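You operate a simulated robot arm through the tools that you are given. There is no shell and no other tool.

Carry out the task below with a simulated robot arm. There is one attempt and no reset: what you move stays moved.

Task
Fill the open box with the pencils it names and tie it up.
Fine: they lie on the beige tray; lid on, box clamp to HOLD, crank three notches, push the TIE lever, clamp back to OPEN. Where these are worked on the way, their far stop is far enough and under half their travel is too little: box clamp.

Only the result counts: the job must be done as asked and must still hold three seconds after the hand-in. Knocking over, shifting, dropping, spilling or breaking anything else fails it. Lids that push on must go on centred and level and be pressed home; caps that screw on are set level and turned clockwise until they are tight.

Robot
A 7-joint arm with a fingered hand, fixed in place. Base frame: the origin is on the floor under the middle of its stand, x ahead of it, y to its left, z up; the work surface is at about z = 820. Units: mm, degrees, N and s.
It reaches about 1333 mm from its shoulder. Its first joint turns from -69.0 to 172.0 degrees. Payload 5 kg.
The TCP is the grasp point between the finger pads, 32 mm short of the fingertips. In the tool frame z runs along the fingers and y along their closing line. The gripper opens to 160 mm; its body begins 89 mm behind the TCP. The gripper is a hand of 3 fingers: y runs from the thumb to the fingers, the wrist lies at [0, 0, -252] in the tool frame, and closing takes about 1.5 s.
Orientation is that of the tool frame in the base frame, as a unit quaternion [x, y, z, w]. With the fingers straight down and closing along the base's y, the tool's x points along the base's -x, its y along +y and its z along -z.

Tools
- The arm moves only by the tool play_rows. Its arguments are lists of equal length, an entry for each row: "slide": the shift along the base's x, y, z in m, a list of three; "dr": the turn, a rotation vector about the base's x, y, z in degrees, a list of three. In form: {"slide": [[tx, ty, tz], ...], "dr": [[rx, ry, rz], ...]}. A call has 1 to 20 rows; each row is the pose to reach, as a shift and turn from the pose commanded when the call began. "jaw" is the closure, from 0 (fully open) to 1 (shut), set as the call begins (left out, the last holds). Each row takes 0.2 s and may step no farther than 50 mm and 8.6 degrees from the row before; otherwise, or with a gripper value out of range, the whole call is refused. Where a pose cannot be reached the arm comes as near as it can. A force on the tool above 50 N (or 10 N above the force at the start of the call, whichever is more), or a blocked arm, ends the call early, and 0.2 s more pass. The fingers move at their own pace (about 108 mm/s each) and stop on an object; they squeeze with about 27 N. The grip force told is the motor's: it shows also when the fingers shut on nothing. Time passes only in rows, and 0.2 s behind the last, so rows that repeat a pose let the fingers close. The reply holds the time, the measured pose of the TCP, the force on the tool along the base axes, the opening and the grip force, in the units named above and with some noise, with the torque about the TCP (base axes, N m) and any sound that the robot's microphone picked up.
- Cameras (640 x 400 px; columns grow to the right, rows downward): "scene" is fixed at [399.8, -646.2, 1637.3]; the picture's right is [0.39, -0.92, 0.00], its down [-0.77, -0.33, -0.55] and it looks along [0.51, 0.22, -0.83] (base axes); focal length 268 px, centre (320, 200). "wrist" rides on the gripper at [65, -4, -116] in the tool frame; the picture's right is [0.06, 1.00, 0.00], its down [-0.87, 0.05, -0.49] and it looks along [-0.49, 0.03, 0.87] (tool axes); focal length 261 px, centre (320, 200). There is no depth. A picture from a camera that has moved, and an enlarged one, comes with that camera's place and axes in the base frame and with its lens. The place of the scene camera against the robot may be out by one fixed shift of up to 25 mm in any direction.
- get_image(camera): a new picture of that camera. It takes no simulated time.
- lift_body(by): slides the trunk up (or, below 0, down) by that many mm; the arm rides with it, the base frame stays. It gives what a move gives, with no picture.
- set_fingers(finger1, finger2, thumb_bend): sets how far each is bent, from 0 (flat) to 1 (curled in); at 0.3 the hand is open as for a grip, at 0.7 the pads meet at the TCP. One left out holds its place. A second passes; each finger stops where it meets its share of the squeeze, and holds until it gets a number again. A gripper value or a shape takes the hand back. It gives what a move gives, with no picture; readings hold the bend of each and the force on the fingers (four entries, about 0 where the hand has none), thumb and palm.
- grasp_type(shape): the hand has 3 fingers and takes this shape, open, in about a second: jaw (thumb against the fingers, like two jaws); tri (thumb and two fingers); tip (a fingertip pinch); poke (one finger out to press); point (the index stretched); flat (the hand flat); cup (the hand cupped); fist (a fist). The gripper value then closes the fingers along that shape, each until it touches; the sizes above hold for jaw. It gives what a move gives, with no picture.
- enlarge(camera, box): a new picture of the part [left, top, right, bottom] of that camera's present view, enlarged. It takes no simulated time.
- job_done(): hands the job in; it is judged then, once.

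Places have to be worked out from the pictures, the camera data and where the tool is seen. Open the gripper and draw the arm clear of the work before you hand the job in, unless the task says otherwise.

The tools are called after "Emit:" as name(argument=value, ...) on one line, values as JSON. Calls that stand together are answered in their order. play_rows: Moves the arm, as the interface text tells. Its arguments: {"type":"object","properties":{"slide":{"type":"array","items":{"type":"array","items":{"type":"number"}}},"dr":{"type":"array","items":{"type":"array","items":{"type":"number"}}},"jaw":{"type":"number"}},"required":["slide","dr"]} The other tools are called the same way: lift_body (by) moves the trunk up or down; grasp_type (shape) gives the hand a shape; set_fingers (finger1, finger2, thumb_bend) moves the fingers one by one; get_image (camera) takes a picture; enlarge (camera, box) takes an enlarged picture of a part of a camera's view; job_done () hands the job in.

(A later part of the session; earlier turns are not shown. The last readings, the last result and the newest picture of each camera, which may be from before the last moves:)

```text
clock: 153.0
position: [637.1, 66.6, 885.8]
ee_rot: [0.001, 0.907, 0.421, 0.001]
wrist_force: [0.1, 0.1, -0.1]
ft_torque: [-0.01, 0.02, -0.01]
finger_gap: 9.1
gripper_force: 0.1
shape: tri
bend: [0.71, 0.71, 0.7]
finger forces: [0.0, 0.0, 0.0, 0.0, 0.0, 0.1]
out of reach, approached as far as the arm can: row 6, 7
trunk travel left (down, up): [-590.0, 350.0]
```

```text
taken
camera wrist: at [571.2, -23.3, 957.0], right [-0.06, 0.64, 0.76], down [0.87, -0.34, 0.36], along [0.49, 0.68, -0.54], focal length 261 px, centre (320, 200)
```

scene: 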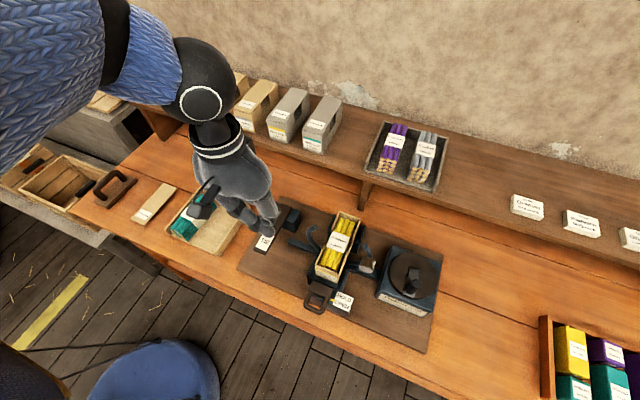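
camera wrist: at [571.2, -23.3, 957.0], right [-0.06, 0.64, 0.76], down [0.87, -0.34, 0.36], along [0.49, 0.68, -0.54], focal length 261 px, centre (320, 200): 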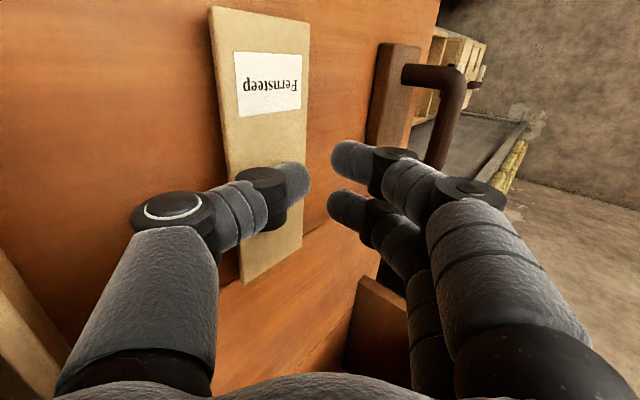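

The arm's limit is reached at z ≈ 886 with this trunk height. I raise the hand 80 mm, lower the trunk 70 mm, and continue descending from there.

Emit:
play_rows(slide=[[0.001, 0.001, 0.04], [0.003, 0.003, 0.08], [0.003, 0.003, 0.08]], dr=[[0, 0, 0], [0, 0, 0], [0, 0, 0]])

Emit:
lift_body(by=-60)

```text
clock: 153.8
position: [639.3, 67.0, 967.0]
ee_rot: [0.001, 0.907, 0.421, 0.0]
wrist_force: [0.2, 0.0, -0.6]
ft_torque: [0.04, -0.01, 0.0]
finger_gap: 9.5
gripper_force: 0.0
shape: tri
bend: [0.71, 0.71, 0.7]
finger forces: [0.0, 0.1, 0.0, 0.0, 0.0, 0.0]
trunk travel left (down, up): [-590.0, 350.0]
```

```text
clock: 154.8
position: [639.2, 66.5, 908.1]
ee_rot: [0.0, 0.907, 0.421, 0.002]
wrist_force: [0.4, 0.3, 0.2]
ft_torque: [0.01, -0.01, -0.01]
finger_gap: 9.4
gripper_force: 0.1
shape: tri
bend: [0.71, 0.71, 0.7]
finger forces: [0.1, 0.0, 0.0, 0.0, 0.0, 0.0]
trunk travel left (down, up): [-530.0, 410.0]
```

Now I descend in small steps toward the predicted contact at z ≈ 864, watching the force.

Emit:
play_rows(slide=[[0, 0.003, -0.012], [0, 0.003, -0.024], [0, 0.003, -0.034], [0, 0.003, -0.038], [0, 0.003, -0.042]], dr=[[0, 0, 0], [0, 0, 0], [0, 0, 0], [0, 0, 0], [0, 0, 0]])

Emit:
get_image(camera="wrist")

```text
clock: 156.0
position: [639.0, 69.0, 866.5]
ee_rot: [0.0, 0.907, 0.422, 0.002]
wrist_force: [0.0, -2.9, 8.1]
ft_torque: [0.0, -0.01, -0.01]
finger_gap: 8.6
gripper_force: 0.0
shape: tri
bend: [0.71, 0.71, 0.72]
finger forces: [0.0, 0.0, 0.0, 0.1, 8.4, 0.0]
trunk travel left (down, up): [-530.0, 410.0]
```

```text
taken
camera wrist: at [573.0, -21.8, 936.8], right [-0.06, 0.64, 0.76], down [0.87, -0.34, 0.36], along [0.49, 0.68, -0.54], focal length 261 px, centre (320, 200)
```

wrist: 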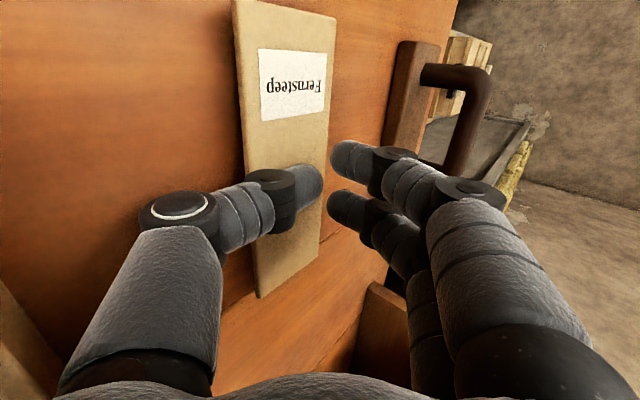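

The thumb tip presses on the lid with about 8 N. I drag 20 mm toward the robot and check whether the lid follows.

Emit:
play_rows(slide=[[-0.004, 0, 0], [-0.008, 0, 0], [-0.012, 0, 0], [-0.016, 0, 0], [-0.02, 0, 0]], dr=[[0, 0, 0], [0, 0, 0], [0, 0, 0], [0, 0, 0], [0, 0, 0]])

Emit:
get_image(camera="wrist")

```text
clock: 157.2
position: [619.2, 69.0, 864.6]
ee_rot: [0.001, 0.907, 0.422, 0.001]
wrist_force: [2.2, -0.1, 9.0]
ft_torque: [-0.03, -0.06, 0.01]
finger_gap: 8.2
gripper_force: 0.1
shape: tri
bend: [0.71, 0.71, 0.72]
finger forces: [0.1, 0.1, 0.0, 0.0, 8.7, 0.1]
trunk travel left (down, up): [-530.0, 410.0]
```

```text
taken
camera wrist: at [553.0, -21.4, 936.2], right [-0.06, 0.64, 0.76], down [0.87, -0.34, 0.36], along [0.49, 0.68, -0.54], focal length 261 px, centre (320, 200)
```

wrist: 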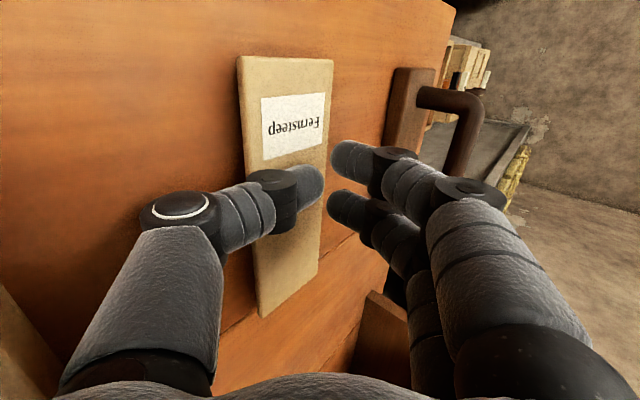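

The fingertip slides over the lid (friction only about 0.25), so dragging won't work; the lid has not moved. I'll push it instead from its far end with the flat side of the thumb's knuckle disc, which faces along x. I lift off, move beyond the far end and roll further to 70°.

Emit:
play_rows(slide=[[0, 0, 0.03], [0, 0, 0.06], [0.04, 0.02, 0.06], [0.08, 0.04, 0.06], [0.12, 0.055, 0.06], [0.145, 0.067, 0.06], [0.145, 0.067, 0.06]], dr=[[0, 0, 0], [0, 0, 0], [5, 0, 0], [10, 0, 0], [15, 0, 0], [20, 0, 0], [20, 0, 0]])

Emit:
get_image(camera="wrist")

```text
clock: 158.8
position: [748.2, 99.7, 956.6]
ee_rot: [0.001, 0.82, 0.572, 0.001]
wrist_force: [-0.1, 0.2, 0.2]
ft_torque: [-0.03, -0.01, 0.01]
finger_gap: 9.2
gripper_force: 0.1
shape: tri
bend: [0.71, 0.71, 0.7]
finger forces: [0.1, 0.0, 0.0, 0.1, 0.0, 0.0]
out of reach, approached as far as the arm can: row 5, 6, 7
trunk travel left (down, up): [-530.0, 410.0]
```

```text
taken
camera wrist: at [682.3, -9.5, 991.8], right [-0.06, 0.34, 0.94], down [0.87, -0.44, 0.22], along [0.49, 0.83, -0.27], focal length 261 px, centre (320, 200)
```

wrist: 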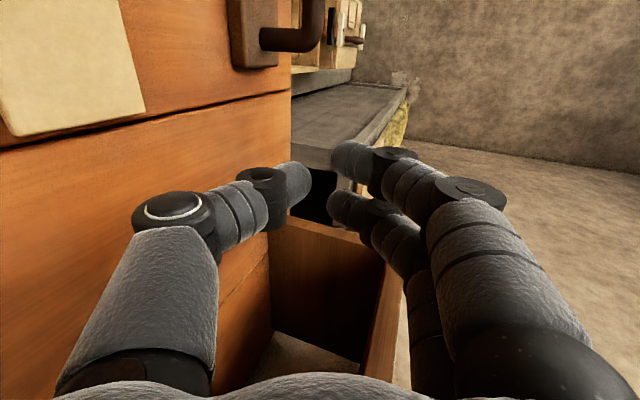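

With 70° roll the arm stops at y ≈ 100 here. I try lower height, where there may be more reach to the left.

Emit:
play_rows(slide=[[0, 0.01, -0.02], [0, 0.02, -0.035], [0, 0.03, -0.05], [0, 0.035, -0.055]], dr=[[0, 0, 0], [0, 0, 0], [0, 0, 0], [0, 0, 0]])

Emit:
get_image(camera="wrist")

Emit:
get_image(camera="scene")

```text
clock: 159.8
position: [726.2, 93.3, 932.7]
ee_rot: [0.001, 0.821, 0.571, 0.001]
wrist_force: [-0.1, 0.5, -0.4]
ft_torque: [0.02, 0.0, -0.03]
finger_gap: 9.5
gripper_force: 0.1
shape: tri
bend: [0.71, 0.71, 0.7]
finger forces: [0.1, 0.0, 0.0, 0.1, 0.1, 0.0]
out of reach, approached as far as the arm can: row 1, 2, 3, 4
trunk travel left (down, up): [-530.0, 410.0]
```

```text
taken
camera wrist: at [660.4, -15.3, 968.8], right [-0.06, 0.35, 0.94], down [0.87, -0.44, 0.22], along [0.49, 0.83, -0.27], focal length 261 px, centre (320, 200)
```

wrist: 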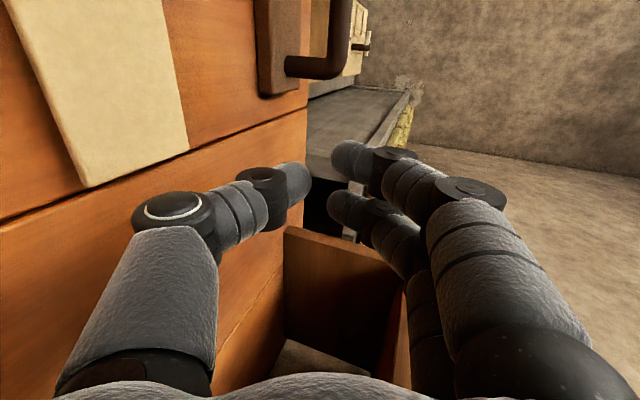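

```text
taken
```

scene: 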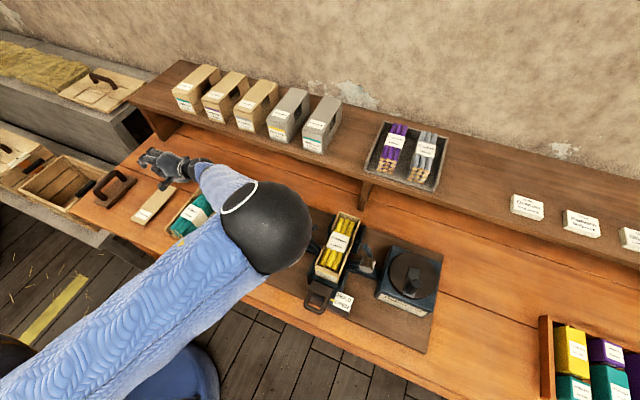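

The elbow is high above the wrist, which seems to be the limiting twist. Lowering the trunk should bring the elbow down. I raise the hand 200 mm and then lower the trunk by 200 mm.

Emit:
play_rows(slide=[[-0.005, -0.005, 0.045], [-0.01, -0.01, 0.09], [-0.015, -0.015, 0.135], [-0.02, -0.02, 0.18], [-0.02, -0.02, 0.205], [-0.02, -0.02, 0.205]], dr=[[0, 0, 0], [0, 0, 0], [0, 0, 0], [0, 0, 0], [0, 0, 0], [0, 0, 0]])

```text
clock: 161.2
position: [707.7, 75.3, 1137.3]
ee_rot: [0.001, 0.82, 0.572, 0.001]
wrist_force: [-0.2, -0.1, -0.4]
ft_torque: [0.03, -0.04, 0.0]
finger_gap: 9.3
gripper_force: 0.0
shape: tri
bend: [0.71, 0.71, 0.7]
finger forces: [0.0, 0.0, 0.1, 0.1, 0.0, 0.1]
trunk travel left (down, up): [-530.0, 410.0]
```

The hand is at z ≈ 1137; now the trunk goes down 200 mm.

Emit:
lift_body(by=-200)

Emit:
play_rows(slide=[[0.008, 0.01, 0], [0.016, 0.02, 0], [0.024, 0.03, 0], [0.032, 0.04, 0], [0.038, 0.05, 0], [0.044, 0.06, 0], [0.044, 0.06, 0]], dr=[[0, 0, 0], [0, 0, 0], [0, 0, 0], [0, 0, 0], [0, 0, 0], [0, 0, 0], [0, 0, 0]])

Emit:
get_image(camera="scene")

```text
clock: 163.3
position: [708.8, 76.5, 937.7]
ee_rot: [0.0, 0.82, 0.572, 0.001]
wrist_force: [-0.5, 0.0, 0.0]
ft_torque: [-0.01, 0.0, -0.02]
finger_gap: 9.1
gripper_force: 0.0
shape: tri
bend: [0.71, 0.71, 0.7]
finger forces: [0.0, 0.0, 0.0, 0.1, 0.0, 0.1]
trunk travel left (down, up): [-330.0, 610.0]
```

```text
clock: 164.9
position: [749.6, 134.5, 937.7]
ee_rot: [0.0, 0.82, 0.572, 0.001]
wrist_force: [0.0, 0.3, -0.9]
ft_torque: [0.0, -0.03, -0.02]
finger_gap: 9.2
gripper_force: 0.0
shape: tri
bend: [0.71, 0.71, 0.7]
finger forces: [0.1, 0.0, 0.1, 0.0, 0.1, 0.0]
trunk travel left (down, up): [-330.0, 610.0]
```

```text
taken
```

scene: 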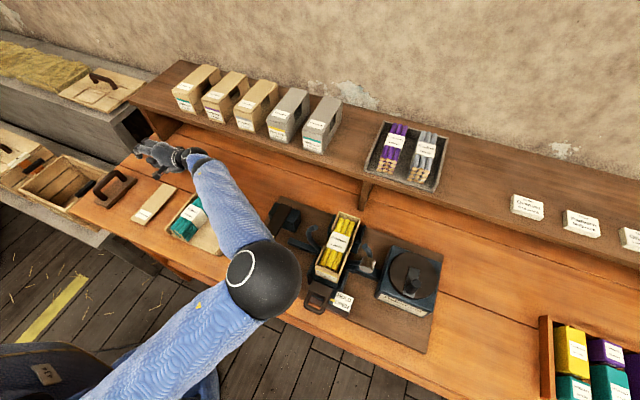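

Lowering the trunk worked: the hand is now beyond the lid's far end at (750, 134). I descend toward the table until the thumb's knuckle disc just touches, expected near z ≈ 874.

Emit:
play_rows(slide=[[0, 0.001, -0.02], [0, 0.001, -0.04], [0, 0.001, -0.052], [0, 0.001, -0.055], [0, 0.001, -0.058]], dr=[[0, 0, 0], [0, 0, 0], [0, 0, 0], [0, 0, 0], [0, 0, 0]])

Emit:
get_image(camera="wrist")

Emit:
enlarge(camera="scene", box=[100, 120, 240, 240])

```text
clock: 166.1
position: [751.8, 136.5, 879.7]
ee_rot: [0.0, 0.82, 0.573, 0.001]
wrist_force: [-0.5, -0.5, -0.5]
ft_torque: [0.01, 0.05, 0.0]
finger_gap: 9.1
gripper_force: 0.0
shape: tri
bend: [0.71, 0.71, 0.7]
finger forces: [0.1, 0.0, 0.0, 0.0, 0.1, 0.0]
trunk travel left (down, up): [-330.0, 610.0]
```

```text
taken
camera wrist: at [686.4, 27.9, 914.5], right [-0.06, 0.35, 0.94], down [0.87, -0.44, 0.22], along [0.49, 0.83, -0.27], focal length 261 px, centre (320, 200)
```

wrist: 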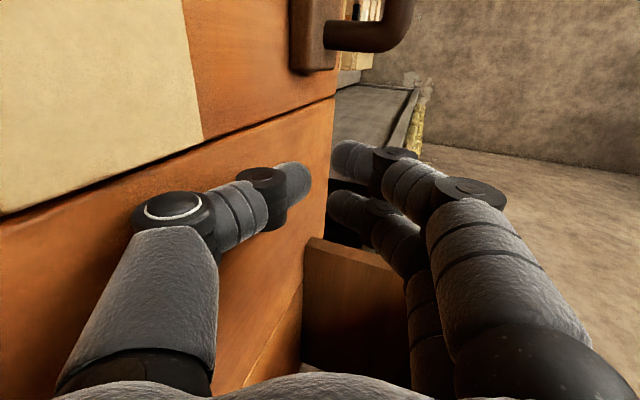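

```text
3.33 times, centred on (170, 180) of scene
camera zoom: at [399.8, -646.2, 1637.3], right [0.39, -0.92, 0.0], down [-0.77, -0.33, -0.55], along [0.51, 0.22, -0.83], focal length 893 px, centre (820, 267)
```

zoom: 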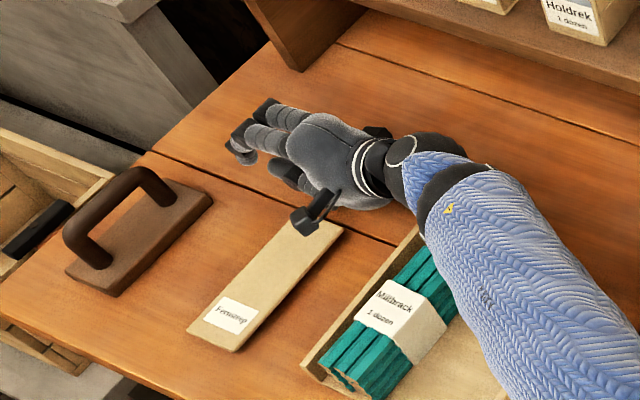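

No contact yet at z ≈ 880. I go down in 1.5 mm steps until a light touch.

Emit:
play_rows(slide=[[0, 0, -0.0015], [0, 0, -0.003], [0, 0, -0.0045], [0, 0, -0.006]], dr=[[0, 0, 0], [0, 0, 0], [0, 0, 0], [0, 0, 0]])

```text
clock: 167.1
position: [750.3, 137.0, 874.6]
ee_rot: [0.0, 0.82, 0.572, 0.002]
wrist_force: [0.0, 0.2, -1.3]
ft_torque: [-0.02, 0.0, -0.02]
finger_gap: 9.5
gripper_force: 0.0
shape: tri
bend: [0.71, 0.71, 0.7]
finger forces: [0.1, 0.0, 0.0, 0.0, 0.0, 0.0]
trunk travel left (down, up): [-330.0, 610.0]
```

Still free at z ≈ 874.6; a few more millimetres.

Emit:
play_rows(slide=[[0, 0, -0.0015], [0, 0, -0.003], [0, 0, -0.0045], [0, 0, -0.006]], dr=[[0, 0, 0], [0, 0, 0], [0, 0, 0], [0, 0, 0]])

```text
clock: 168.1
position: [751.9, 136.8, 870.5]
ee_rot: [0.001, 0.82, 0.573, 0.003]
wrist_force: [4.1, -9.0, 22.4]
ft_torque: [-1.57, -0.19, 0.13]
finger_gap: 7.1
gripper_force: 0.0
shape: tri
bend: [0.71, 0.71, 0.7]
finger forces: [0.0, 0.0, 0.0, 0.0, 22.7, 0.0]
trunk travel left (down, up): [-330.0, 610.0]
```

Contact with the table came at z ≈ 871. I back off 2.5 mm and start pushing toward the robot: 40 mm first, then check.

Emit:
play_rows(slide=[[0, 0, 0.0042], [-0.005, 0, 0.0042], [-0.01, 0, 0.0042], [-0.015, 0, 0.0042], [-0.02, 0, 0.0042], [-0.025, 0, 0.0042], [-0.03, 0, 0.0042], [-0.035, 0, 0.0042], [-0.04, 0, 0.0042]], dr=[[0, 0, 0], [0, 0, 0], [0, 0, 0], [0, 0, 0], [0, 0, 0], [0, 0, 0], [0, 0, 0], [0, 0, 0], [0, 0, 0]])

Emit:
get_image(camera="wrist")

Emit:
enlarge(camera="scene", box=[80, 120, 240, 260])

```text
clock: 170.1
position: [711.0, 136.7, 871.3]
ee_rot: [0.001, 0.82, 0.573, 0.002]
wrist_force: [2.6, 0.1, 10.2]
ft_torque: [-0.44, -0.12, 0.12]
finger_gap: 7.4
gripper_force: 0.2
shape: tri
bend: [0.71, 0.71, 0.7]
finger forces: [0.1, 0.0, 0.0, 0.1, 9.2, 0.1]
trunk travel left (down, up): [-330.0, 610.0]
```

```text
taken
camera wrist: at [646.3, 27.1, 906.7], right [-0.06, 0.35, 0.94], down [0.87, -0.44, 0.22], along [0.49, 0.83, -0.27], focal length 261 px, centre (320, 200)
```

wrist: 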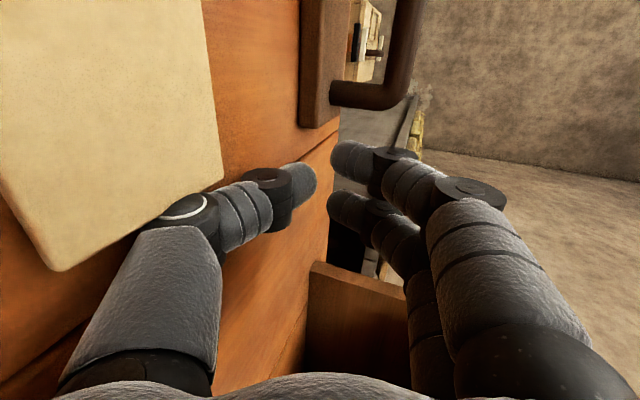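

```text
2.86 times, centred on (160, 190) of scene
camera zoom: at [399.8, -646.2, 1637.3], right [0.39, -0.92, 0.0], down [-0.77, -0.33, -0.55], along [0.51, 0.22, -0.83], focal length 766 px, centre (777, 229)
```

zoom: 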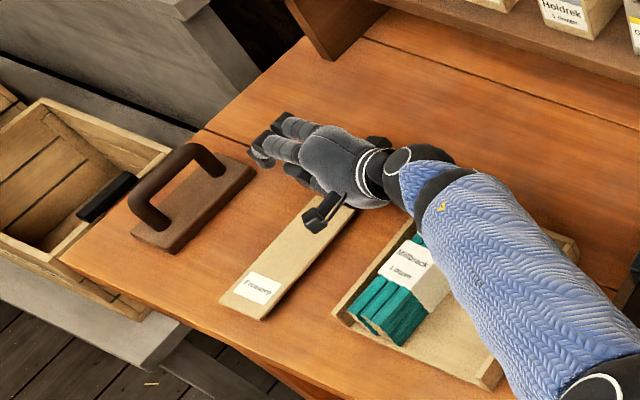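

The lid follows (far end now near x ≈ 703) and stays straight. I continue pushing 50 mm, slightly higher to ease the table friction.

Emit:
play_rows(slide=[[-0.002, 0, 0.001], [-0.007, 0, 0.001], [-0.012, 0, 0.001], [-0.017, 0, 0.001], [-0.022, 0, 0.001], [-0.027, 0, 0.001], [-0.032, 0, 0.001], [-0.037, 0, 0.001], [-0.042, 0, 0.001], [-0.047, 0, 0.001], [-0.05, 0, 0.001]], dr=[[0, 0, 0], [0, 0, 0], [0, 0, 0], [0, 0, 0], [0, 0, 0], [0, 0, 0], [0, 0, 0], [0, 0, 0], [0, 0, 0], [0, 0, 0], [0, 0, 0]])

Emit:
get_image(camera="wrist")

Emit:
enlarge(camera="scene", box=[80, 120, 240, 260])

```text
clock: 172.5
position: [661.4, 136.4, 872.8]
ee_rot: [0.0, 0.82, 0.572, 0.002]
wrist_force: [0.0, -0.1, 1.1]
ft_torque: [-0.08, 0.01, 0.01]
finger_gap: 9.2
gripper_force: 0.1
shape: tri
bend: [0.71, 0.71, 0.7]
finger forces: [0.0, 0.0, 0.1, 0.0, 1.0, 0.0]
trunk travel left (down, up): [-330.0, 610.0]
```

```text
taken
camera wrist: at [596.0, 27.7, 908.4], right [-0.06, 0.35, 0.94], down [0.87, -0.44, 0.22], along [0.49, 0.83, -0.27], focal length 261 px, centre (320, 200)
```

wrist: 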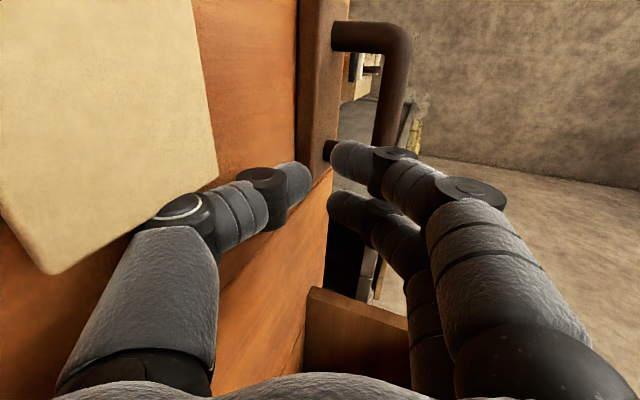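

```text
2.86 times, centred on (160, 190) of scene
camera zoom: at [399.8, -646.2, 1637.3], right [0.39, -0.92, 0.0], down [-0.77, -0.33, -0.55], along [0.51, 0.22, -0.83], focal length 766 px, centre (777, 229)
```

zoom: 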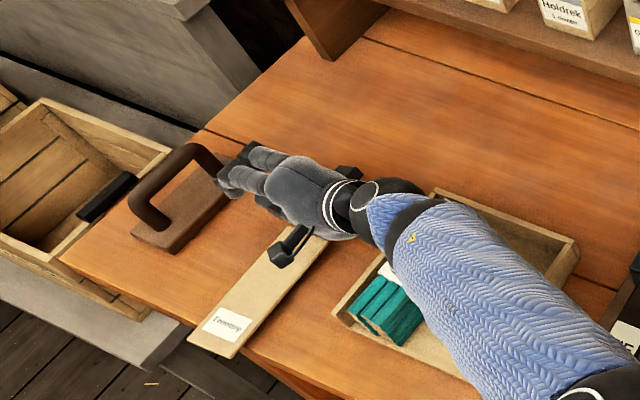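

Far end now at x ≈ 652, so the near end is at about 484, just over the table edge; the handle board is well clear (y ≥ 212). I push another 42 mm for a good overhang.

Emit:
play_rows(slide=[[-0.005, 0, 0.0], [-0.01, 0, 0], [-0.015, 0, 0], [-0.02, 0, 0], [-0.025, 0, 0], [-0.03, 0, 0], [-0.035, 0, 0], [-0.04, 0, 0], [-0.042, 0, 0]], dr=[[0, 0, 0], [0, 0, 0], [0, 0, 0], [0, 0, 0], [0, 0, 0], [0, 0, 0], [0, 0, 0], [0, 0, 0], [0, 0, 0]])

Emit:
get_image(camera="wrist")

Emit:
enlarge(camera="scene", box=[80, 140, 220, 260])

```text
clock: 174.5
position: [618.2, 136.8, 872.7]
ee_rot: [0.0, 0.82, 0.573, 0.001]
wrist_force: [0.6, 0.3, 1.5]
ft_torque: [-0.07, -0.02, 0.04]
finger_gap: 9.0
gripper_force: 0.1
shape: tri
bend: [0.71, 0.71, 0.7]
finger forces: [0.0, 0.1, 0.1, 0.0, 1.4, 0.0]
trunk travel left (down, up): [-330.0, 610.0]
```

```text
taken
camera wrist: at [553.8, 28.3, 908.3], right [-0.06, 0.35, 0.94], down [0.87, -0.44, 0.22], along [0.49, 0.83, -0.27], focal length 261 px, centre (320, 200)
```

wrist: 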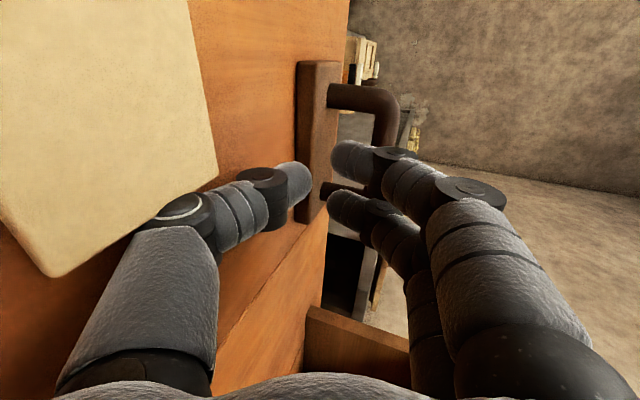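

```text
3.33 times, centred on (150, 200) of scene
camera zoom: at [399.8, -646.2, 1637.3], right [0.39, -0.92, 0.0], down [-0.77, -0.33, -0.55], along [0.51, 0.22, -0.83], focal length 893 px, centre (887, 200)
```

zoom: 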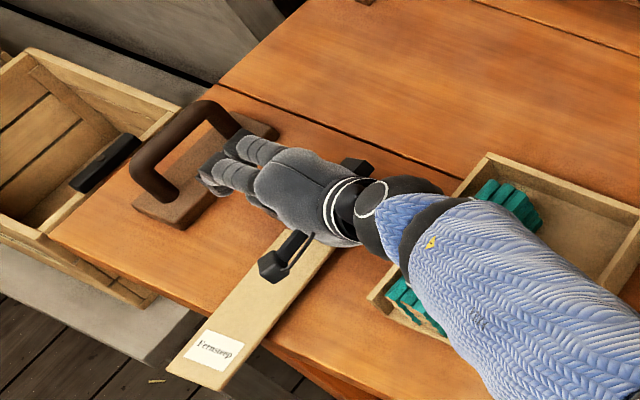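

The lid now overhangs the table's front edge by nearly 60 mm (near end ≈ 442). I back away from its far end and lift the hand.

Emit:
play_rows(slide=[[0.006, 0, 0.0], [0.012, 0, 0.01], [0.015, 0, 0.04], [0.015, -0.01, 0.08], [0.015, -0.02, 0.12], [0.015, -0.02, 0.12]], dr=[[0, 0, 0], [0, 0, 0], [0, 0, 0], [0, 0, 0], [0, 0, 0], [0, 0, 0]])

Emit:
get_image(camera="scene")

```text
clock: 175.9
position: [634.5, 119.7, 992.9]
ee_rot: [0.0, 0.82, 0.572, 0.001]
wrist_force: [0.0, -0.2, -0.1]
ft_torque: [-0.01, -0.01, -0.01]
finger_gap: 9.1
gripper_force: 0.0
shape: tri
bend: [0.71, 0.71, 0.7]
finger forces: [0.0, 0.1, 0.0, 0.0, 0.0, 0.0]
trunk travel left (down, up): [-330.0, 610.0]
```

```text
taken
```

scene: 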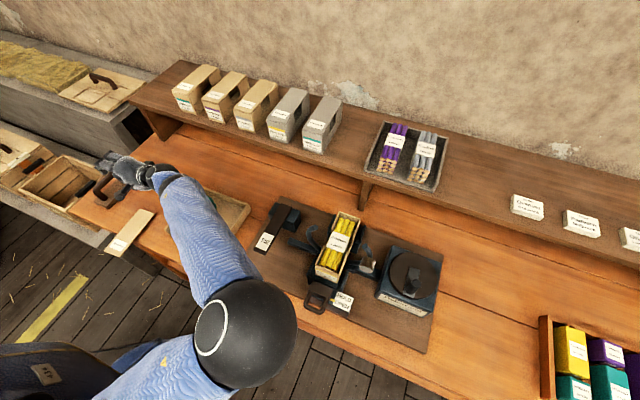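

The lid lies overhanging. Now I turn the hand level (roll 90°) with a slight turn toward +x, still above the table, and check that the arm manages this orientation.

Emit:
play_rows(slide=[[-0.02, -0.012, 0.005], [-0.04, -0.024, 0.01], [-0.06, -0.036, 0.015], [-0.08, -0.048, 0.02], [-0.095, -0.06, 0.02], [-0.095, -0.06, 0.02]], dr=[[4.9, -0.9, -4.9], [9.9, -1.75, -9.9], [14.8, -2.6, -14.8], [19.8, -3.5, -19.8], [19.8, -3.5, -19.8], [19.8, -3.5, -19.8]], jaw=0.7)

Emit:
get_image(camera="scene")

Emit:
get_image(camera="wrist")

```text
clock: 177.3
position: [556.9, 57.3, 1015.1]
ee_rot: [0.125, 0.697, 0.695, 0.122]
wrist_force: [0.6, -1.1, -0.6]
ft_torque: [0.01, -0.02, 0.12]
finger_gap: 45.4
gripper_force: 0.0
shape: jaw
bend: [0.73, 0.73, 0.7]
finger forces: [0.0, 0.0, 0.0, 0.0, 0.0, 0.0]
out of reach, approached as far as the arm can: row 5, 6
trunk travel left (down, up): [-330.0, 610.0]
```

```text
taken
```

scene: 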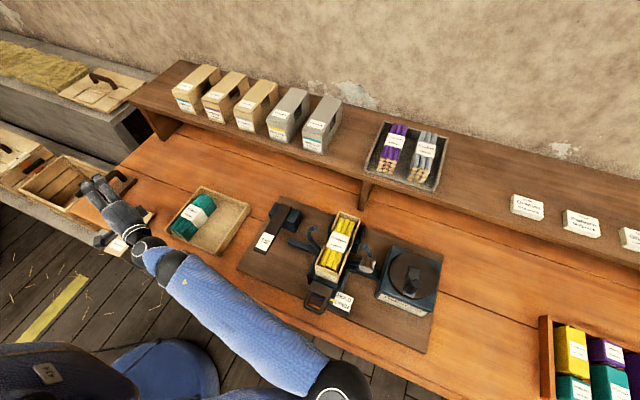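

```text
taken
camera wrist: at [455.4, -29.0, 1012.3], right [-0.05, 0.02, 1.0], down [0.65, -0.76, 0.05], along [0.76, 0.65, 0.03], focal length 261 px, centre (320, 200)
```

wrist: 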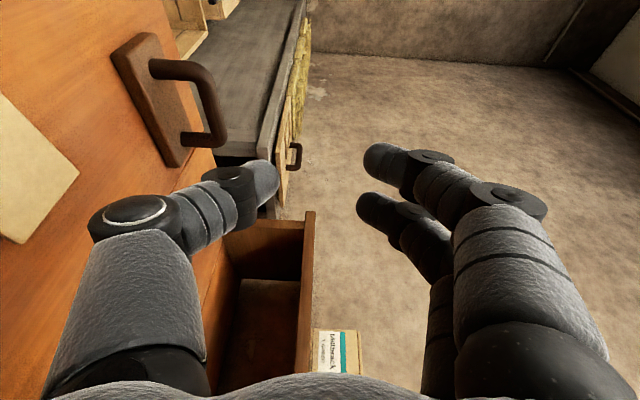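

The level orientation works and the elbow swung down beside the table. I continue toward the space in front of the table: move to about (435, -15) at this height.

Emit:
play_rows(slide=[[-0.015, -0.012, 0], [-0.03, -0.024, 0], [-0.045, -0.036, 0], [-0.06, -0.048, 0], [-0.08, -0.06, 0], [-0.1, -0.07, 0], [-0.12, -0.075, 0], [-0.12, -0.075, 0]], dr=[[0, 0, 0], [0, 0, 0], [0, 0, 0], [0, 0, 0], [0, 0, 0], [0, 0, 0], [0, 0, 0], [0, 0, 0]])

Emit:
get_image(camera="scene")

```text
clock: 179.1
position: [550.0, -19.3, 1047.5]
ee_rot: [0.123, 0.698, 0.695, 0.122]
wrist_force: [0.1, -0.6, 0.3]
ft_torque: [0.05, -0.01, -0.01]
finger_gap: 45.5
gripper_force: 0.1
shape: jaw
bend: [0.73, 0.73, 0.7]
finger forces: [0.1, 0.1, 0.0, 0.0, 0.0, 0.0]
out of reach, approached as far as the arm can: row 1, 2, 3, 4, 5, 6, 7, 8
trunk travel left (down, up): [-330.0, 610.0]
```

```text
taken
```

scene: 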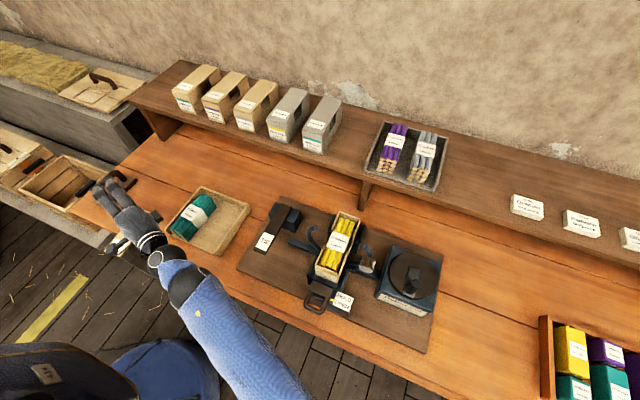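

The limit is how tightly the elbow can fold (wrist at least ~465 mm from the shoulder). Raising the trunk makes the low position in front of the table reachable. I lift the trunk by 350 mm (the hand rises with it).

Emit:
lift_body(by=350)

Emit:
play_rows(slide=[[0.0, 0, -0.04], [0.0, 0, -0.08], [0, 0, -0.12], [0, 0, -0.16], [0, 0, -0.2], [0, 0, -0.24], [0, 0, -0.28], [0, 0, -0.32], [0, 0, -0.36], [0, 0, -0.4]], dr=[[0, 0, 0], [0, 0, 0], [0, 0, 0], [0, 0, 0], [0, 0, 0], [0, 0, 0], [0, 0, 0], [0, 0, 0], [0, 0, 0], [0, 0, 0]])

Emit:
get_image(camera="scene")

```text
clock: 182.6
position: [550.8, -19.4, 1396.7]
ee_rot: [0.123, 0.699, 0.694, 0.123]
wrist_force: [0.6, 0.4, 0.0]
ft_torque: [-0.01, -0.01, -0.01]
finger_gap: 45.7
gripper_force: 0.1
shape: jaw
bend: [0.73, 0.73, 0.7]
finger forces: [0.0, 0.0, 0.0, 0.0, 0.0, 0.0]
trunk travel left (down, up): [-680.0, 260.0]
```

```text
clock: 184.8
position: [553.5, -21.6, 1068.9]
ee_rot: [0.123, 0.699, 0.694, 0.122]
wrist_force: [0.2, -1.1, 0.5]
ft_torque: [-0.01, 0.01, -0.01]
finger_gap: 45.6
gripper_force: 0.1
shape: jaw
bend: [0.73, 0.73, 0.7]
finger forces: [0.1, 0.0, 0.0, 0.0, 0.0, 0.1]
out of reach, approached as far as the arm can: row 1, 2, 3, 4, 9, 10
trunk travel left (down, up): [-680.0, 260.0]
```

```text
taken
```

scene: 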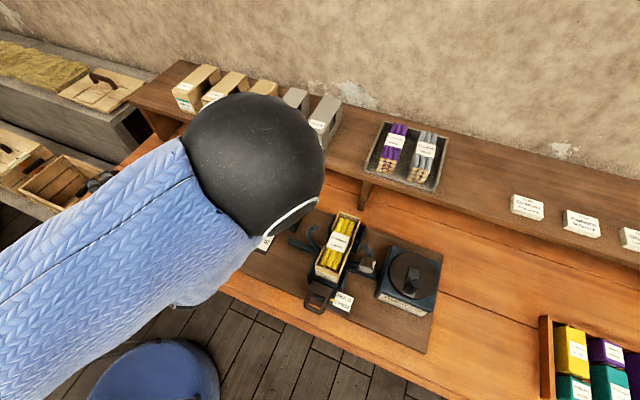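

I see: the elbow flipped up because the path passed too close to the shoulder. I go outward in x, raise the hand again, and will then come down with the wrist kept at a proper distance so the elbow stays out to the side.

Emit:
play_rows(slide=[[0.02, 0.005, 0.0], [0.04, 0.01, 0.0], [0.06, 0.015, 0.01], [0.07, 0.02, 0.05], [0.07, 0.02, 0.09], [0.07, 0.02, 0.13], [0.07, 0.02, 0.17], [0.07, 0.02, 0.21], [0.07, 0.02, 0.25], [0.07, 0.02, 0.29], [0.07, 0.02, 0.33]], dr=[[0, 0, 0], [0, 0, 0], [0, 0, 0], [0, 0, 0], [0, 0, 0], [0, 0, 0], [0, 0, 0], [0, 0, 0], [0, 0, 0], [0, 0, 0], [0, 0, 0]])

Emit:
get_image(camera="scene")

```text
clock: 187.2
position: [620.2, -4.3, 1403.6]
ee_rot: [0.122, 0.698, 0.695, 0.122]
wrist_force: [0.0, 0.4, -0.5]
ft_torque: [-0.02, 0.01, -0.03]
finger_gap: 45.9
gripper_force: 0.0
shape: jaw
bend: [0.73, 0.73, 0.7]
finger forces: [0.0, 0.0, 0.0, 0.1, 0.1, 0.1]
trunk travel left (down, up): [-680.0, 260.0]
```

```text
taken
```

scene: 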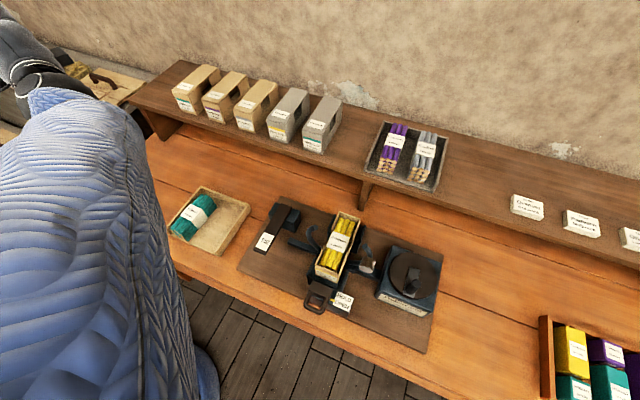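

The elbow is now to the side and low. With the wrist at a safe distance I lower the hand straight down from here.

Emit:
play_rows(slide=[[0, 0, -0.04], [0, 0, -0.08], [0, 0, -0.12], [0, 0, -0.16], [0, 0, -0.2], [0, 0, -0.24]], dr=[[0, 0, 0], [0, 0, 0], [0, 0, 0], [0, 0, 0], [0, 0, 0], [0, 0, 0]])

Emit:
get_image(camera="scene")

```text
clock: 188.6
position: [619.3, -5.9, 1160.9]
ee_rot: [0.124, 0.698, 0.695, 0.123]
wrist_force: [0.5, 0.1, -0.3]
ft_torque: [-0.01, 0.0, 0.02]
finger_gap: 45.7
gripper_force: 0.0
shape: jaw
bend: [0.73, 0.73, 0.7]
finger forces: [0.0, 0.1, 0.0, 0.0, 0.1, 0.0]
trunk travel left (down, up): [-680.0, 260.0]
```

```text
taken
```

scene: 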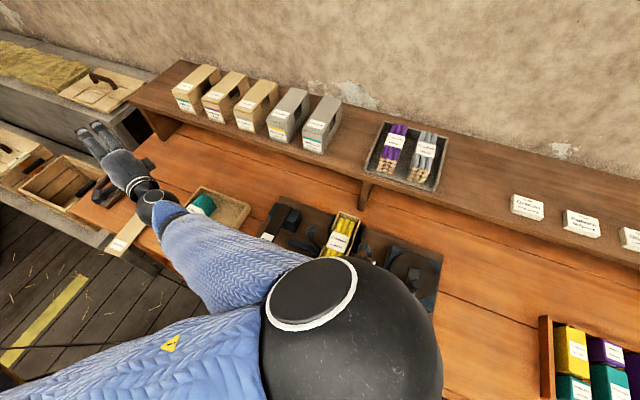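

The elbow stays out to the right. I raise the trunk another 150 mm, so the low spot in front of the table is within comfortable distance, and then descend stepwise.

Emit:
lift_body(by=150)

Emit:
play_rows(slide=[[0, 0, -0.04], [0, 0, -0.08], [0, 0, -0.12], [0, 0, -0.16], [0, 0, -0.2], [-0.01, 0, -0.24], [-0.02, 0, -0.28], [-0.03, 0, -0.31]], dr=[[0, 0, 0], [0, 0, 0], [0, 0, 0], [0, 0, 0], [0, 0, 0], [0, 0, 0], [0, 0, 0], [0, 0, 0]])

Emit:
get_image(camera="scene")

```text
clock: 190.3
position: [619.2, -5.0, 1310.3]
ee_rot: [0.123, 0.698, 0.695, 0.122]
wrist_force: [-0.3, -0.1, 0.3]
ft_torque: [0.04, 0.02, 0.02]
finger_gap: 45.5
gripper_force: 0.0
shape: jaw
bend: [0.73, 0.73, 0.7]
finger forces: [0.1, 0.0, 0.1, 0.1, 0.0, 0.0]
trunk travel left (down, up): [-830.0, 110.0]
```

```text
clock: 192.1
position: [618.8, -17.5, 1213.0]
ee_rot: [0.124, 0.7, 0.693, 0.122]
wrist_force: [-0.1, 0.8, -0.1]
ft_torque: [0.02, -0.04, -0.02]
finger_gap: 46.0
gripper_force: 0.0
shape: jaw
bend: [0.73, 0.73, 0.7]
finger forces: [0.1, 0.0, 0.1, 0.0, 0.2, 0.0]
out of reach, approached as far as the arm can: row 3, 4, 5, 6, 7, 8
trunk travel left (down, up): [-830.0, 110.0]
```

```text
taken
```

scene: 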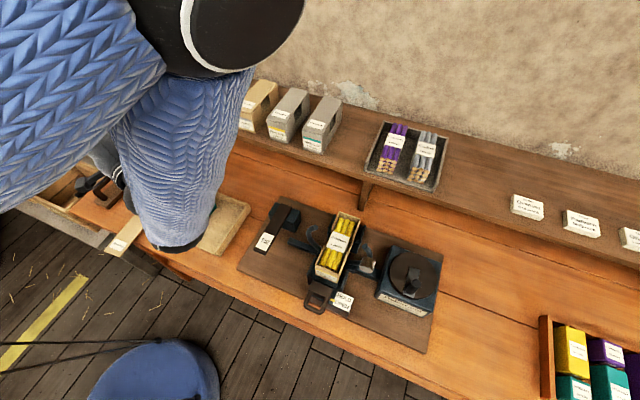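

The elbow-up posture can't get low in front of the table, but with a low trunk and the wrist above shoulder height it should. I first raise the hand again so the elbow swings back to the right side.

Emit:
play_rows(slide=[[0, 0.002, 0.045], [0, 0.004, 0.09], [0, 0.006, 0.135], [0, 0.008, 0.18], [0, 0.01, 0.225], [0, 0.012, 0.27], [0, 0.012, 0.315], [0, 0.012, 0.34]], dr=[[0, 0, 0], [0, 0, 0], [0, 0, 0], [0, 0, 0], [0, 0, 0], [0, 0, 0], [0, 0, 0], [0, 0, 0]])

Emit:
get_image(camera="scene")

```text
clock: 193.9
position: [612.9, -2.6, 1539.0]
ee_rot: [0.123, 0.699, 0.694, 0.122]
wrist_force: [-0.8, 0.7, -0.3]
ft_torque: [0.0, 0.01, -0.01]
finger_gap: 45.8
gripper_force: 0.0
shape: jaw
bend: [0.73, 0.73, 0.7]
finger forces: [0.1, 0.0, 0.0, 0.0, 0.0, 0.0]
trunk travel left (down, up): [-830.0, 110.0]
```

```text
taken
```

scene: 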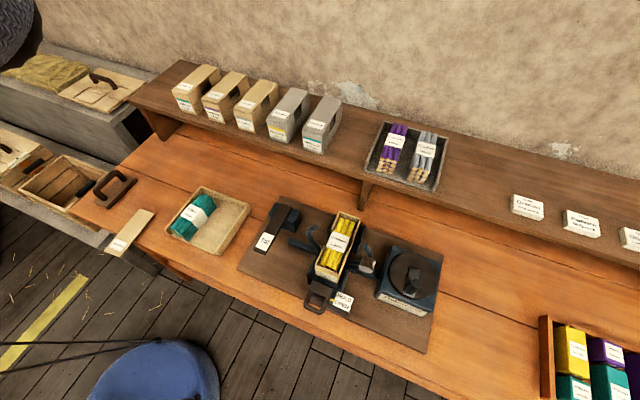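

Everything on the table looks in order. I lower the trunk by 400 mm (hand to about z ≈ 1139) and look.

Emit:
lift_body(by=-400)

Emit:
get_image(camera="scene")

```text
clock: 197.7
position: [613.1, -3.7, 1137.6]
ee_rot: [0.124, 0.698, 0.694, 0.122]
wrist_force: [0.0, 1.4, -0.9]
ft_torque: [-0.01, 0.03, -0.02]
finger_gap: 45.8
gripper_force: 0.0
shape: jaw
bend: [0.73, 0.73, 0.7]
finger forces: [0.0, 0.0, 0.0, 0.0, 0.0, 0.1]
trunk travel left (down, up): [-430.0, 510.0]
```

```text
taken
```

scene: 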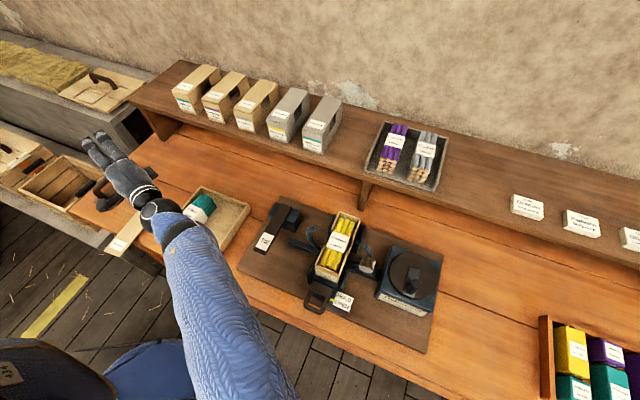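

The posture is right. I lower the trunk another 170 mm (hand to about 968), then move the hand toward the front of the table as far as the arm allows.

Emit:
lift_body(by=-170)

Emit:
play_rows(slide=[[-0.02, 0, 0.03], [-0.04, 0, 0.06], [-0.06, 0, 0.09], [-0.08, 0, 0.12], [-0.09, 0, 0.15], [-0.09, 0, 0.18]], dr=[[0, 0, 0], [0, 0, 0], [0, 0, 0], [0, 0, 0], [0, 0, 0], [0, 0, 0]])

Emit:
get_image(camera="scene")

```text
clock: 199.7
position: [613.4, -4.9, 968.2]
ee_rot: [0.123, 0.698, 0.694, 0.122]
wrist_force: [0.3, -0.1, -0.6]
ft_torque: [0.0, -0.01, -0.02]
finger_gap: 45.8
gripper_force: 0.1
shape: jaw
bend: [0.73, 0.73, 0.7]
finger forces: [0.1, 0.0, 0.0, 0.1, 0.1, 0.1]
trunk travel left (down, up): [-260.0, 680.0]
```

```text
clock: 201.1
position: [520.3, -4.2, 1147.5]
ee_rot: [0.123, 0.699, 0.694, 0.122]
wrist_force: [0.6, -0.7, -0.1]
ft_torque: [-0.01, 0.01, 0.01]
finger_gap: 45.8
gripper_force: 0.1
shape: jaw
bend: [0.73, 0.73, 0.7]
finger forces: [0.1, 0.0, 0.0, 0.0, 0.0, 0.0]
trunk travel left (down, up): [-260.0, 680.0]
```

```text
taken
```

scene: 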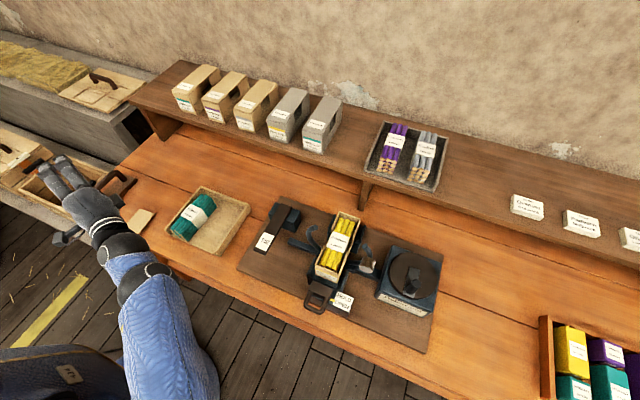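

Reachable. Now I adjust the orientation (turn 12°, pitched 10° down) and move to x ≈ 448, in front of the table edge, still high.

Emit:
play_rows(slide=[[-0.018, -0.005, 0], [-0.036, -0.01, 0], [-0.054, -0.015, 0], [-0.074, -0.02, 0], [-0.074, -0.02, 0]], dr=[[-3.1, 1.1, 2.7], [-6.2, 2.2, 5.4], [-9.4, 3.4, 8], [-9.4, 3.4, 8], [-9.4, 3.4, 8]])

Emit:
get_image(camera="wrist")

```text
clock: 202.3
position: [447.3, -23.9, 1145.7]
ee_rot: [0.083, 0.763, 0.638, 0.063]
wrist_force: [-0.7, -0.4, -0.6]
ft_torque: [-0.01, 0.0, -0.03]
finger_gap: 45.7
gripper_force: 0.1
shape: jaw
bend: [0.73, 0.73, 0.7]
finger forces: [0.1, 0.1, 0.1, 0.0, 0.1, 0.0]
trunk travel left (down, up): [-260.0, 680.0]
```

```text
taken
camera wrist: at [359.1, -122.6, 1163.0], right [-0.01, 0.18, 0.98], down [0.75, -0.65, 0.13], along [0.66, 0.74, -0.13], focal length 261 px, centre (320, 200)
```

wrist: 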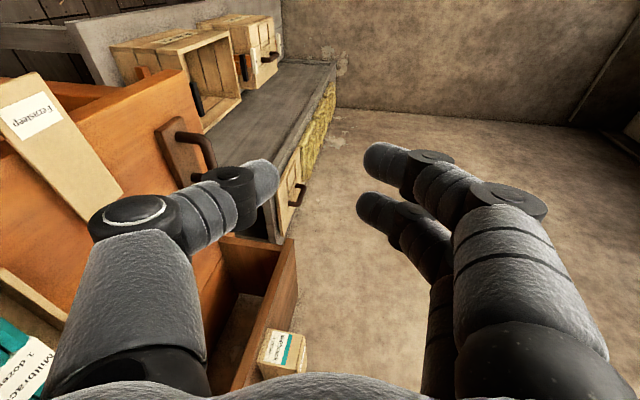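

The orientation is as intended. I lower the trunk by 250 mm, bringing the hand to about z ≈ 895 in front of the table.

Emit:
lift_body(by=-250)

Emit:
get_image(camera="wrist")

Emit:
get_image(camera="scene")

```text
clock: 204.8
position: [446.5, -23.4, 896.8]
ee_rot: [0.084, 0.763, 0.638, 0.064]
wrist_force: [-0.6, -0.6, -0.6]
ft_torque: [0.0, 0.0, 0.03]
finger_gap: 45.8
gripper_force: 0.1
shape: jaw
bend: [0.73, 0.73, 0.7]
finger forces: [0.0, 0.1, 0.0, 0.0, 0.0, 0.1]
trunk travel left (down, up): [-10.0, 930.0]
```

```text
taken
camera wrist: at [359.4, -122.3, 913.1], right [-0.01, 0.18, 0.98], down [0.75, -0.65, 0.13], along [0.66, 0.74, -0.13], focal length 261 px, centre (320, 200)
```

wrist: 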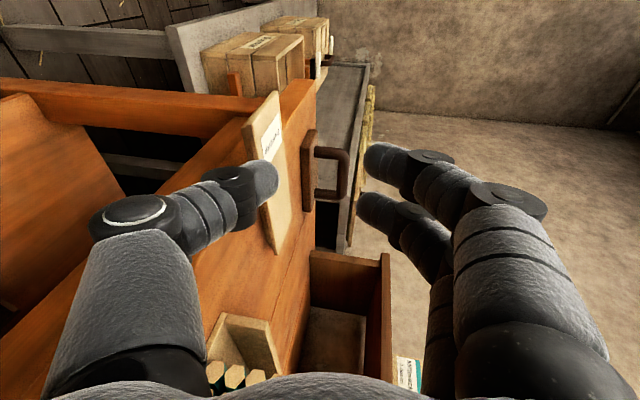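

```text
taken
```

scene: 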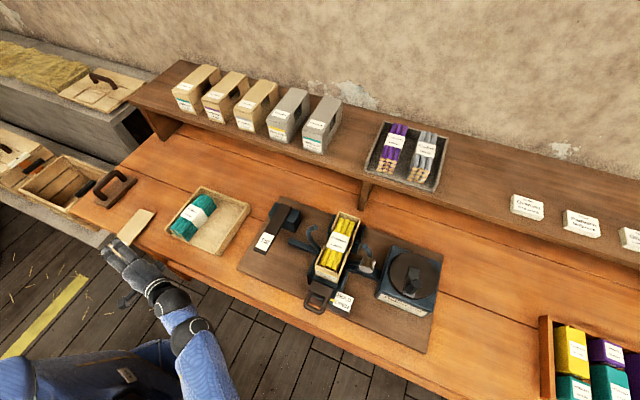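

The hand is now in front of the table next to the overhanging lid. I enlarge the wrist view to measure the lid edge and table edge.

Emit:
enlarge(camera="wrist", box=[190, 70, 370, 270])

Emit:
enlarge(camera="scene", box=[80, 190, 200, 330])

```text
2.00 times, centred on (280, 170) of wrist
camera zoom: at [359.4, -122.3, 913.1], right [-0.01, 0.18, 0.98], down [0.75, -0.65, 0.13], along [0.66, 0.74, -0.13], focal length 521 px, centre (400, 260)
```

zoom: 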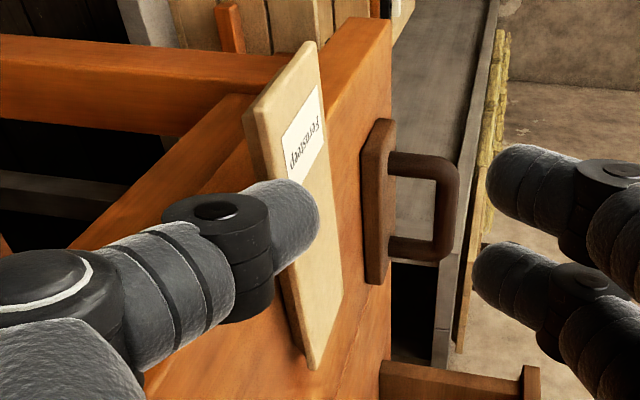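

```text
2.86 times, centred on (140, 260) of scene
camera zoom: at [399.8, -646.2, 1637.3], right [0.39, -0.92, 0.0], down [-0.77, -0.33, -0.55], along [0.51, 0.22, -0.83], focal length 766 px, centre (834, 29)
```

zoom: 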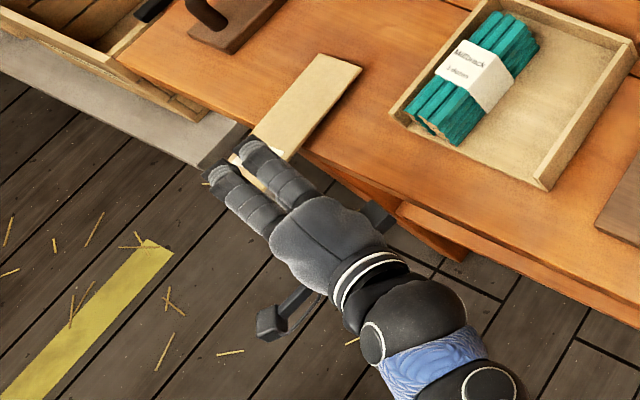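

The lid's near-right corner is at about (448, 51). I lower the hand to about z ≈ 832 so the lid will come between thumb (below) and fingers (above).

Emit:
play_rows(slide=[[0, 0, -0.02], [0, 0, -0.04], [0, 0, -0.06], [0, 0, -0.068], [0, 0, -0.068]], dr=[[0, 0, 0], [0, 0, 0], [0, 0, 0], [0, 0, 0], [0, 0, 0]])

Emit:
get_image(camera="wrist")

Emit:
enlarge(camera="scene", box=[80, 190, 200, 330])

```text
clock: 206.0
position: [446.2, -23.1, 827.0]
ee_rot: [0.083, 0.763, 0.638, 0.064]
wrist_force: [-0.1, 0.1, 0.1]
ft_torque: [0.01, 0.03, 0.01]
finger_gap: 45.8
gripper_force: 0.1
shape: jaw
bend: [0.73, 0.73, 0.7]
finger forces: [0.0, 0.0, 0.0, 0.0, 0.0, 0.1]
trunk travel left (down, up): [-10.0, 930.0]
```

```text
taken
camera wrist: at [358.3, -120.5, 844.1], right [-0.01, 0.18, 0.98], down [0.75, -0.65, 0.13], along [0.66, 0.74, -0.13], focal length 261 px, centre (320, 200)
```

wrist: 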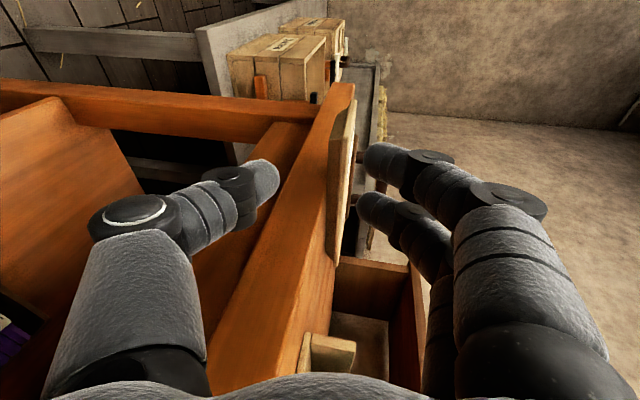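

```text
2.86 times, centred on (140, 260) of scene
camera zoom: at [399.8, -646.2, 1637.3], right [0.39, -0.92, 0.0], down [-0.77, -0.33, -0.55], along [0.51, 0.22, -0.83], focal length 766 px, centre (834, 29)
```

zoom: 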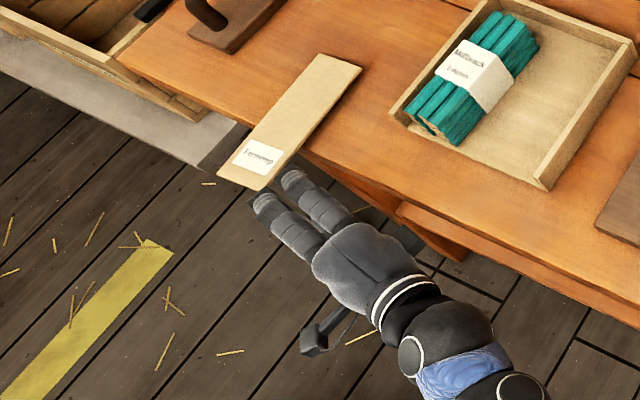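

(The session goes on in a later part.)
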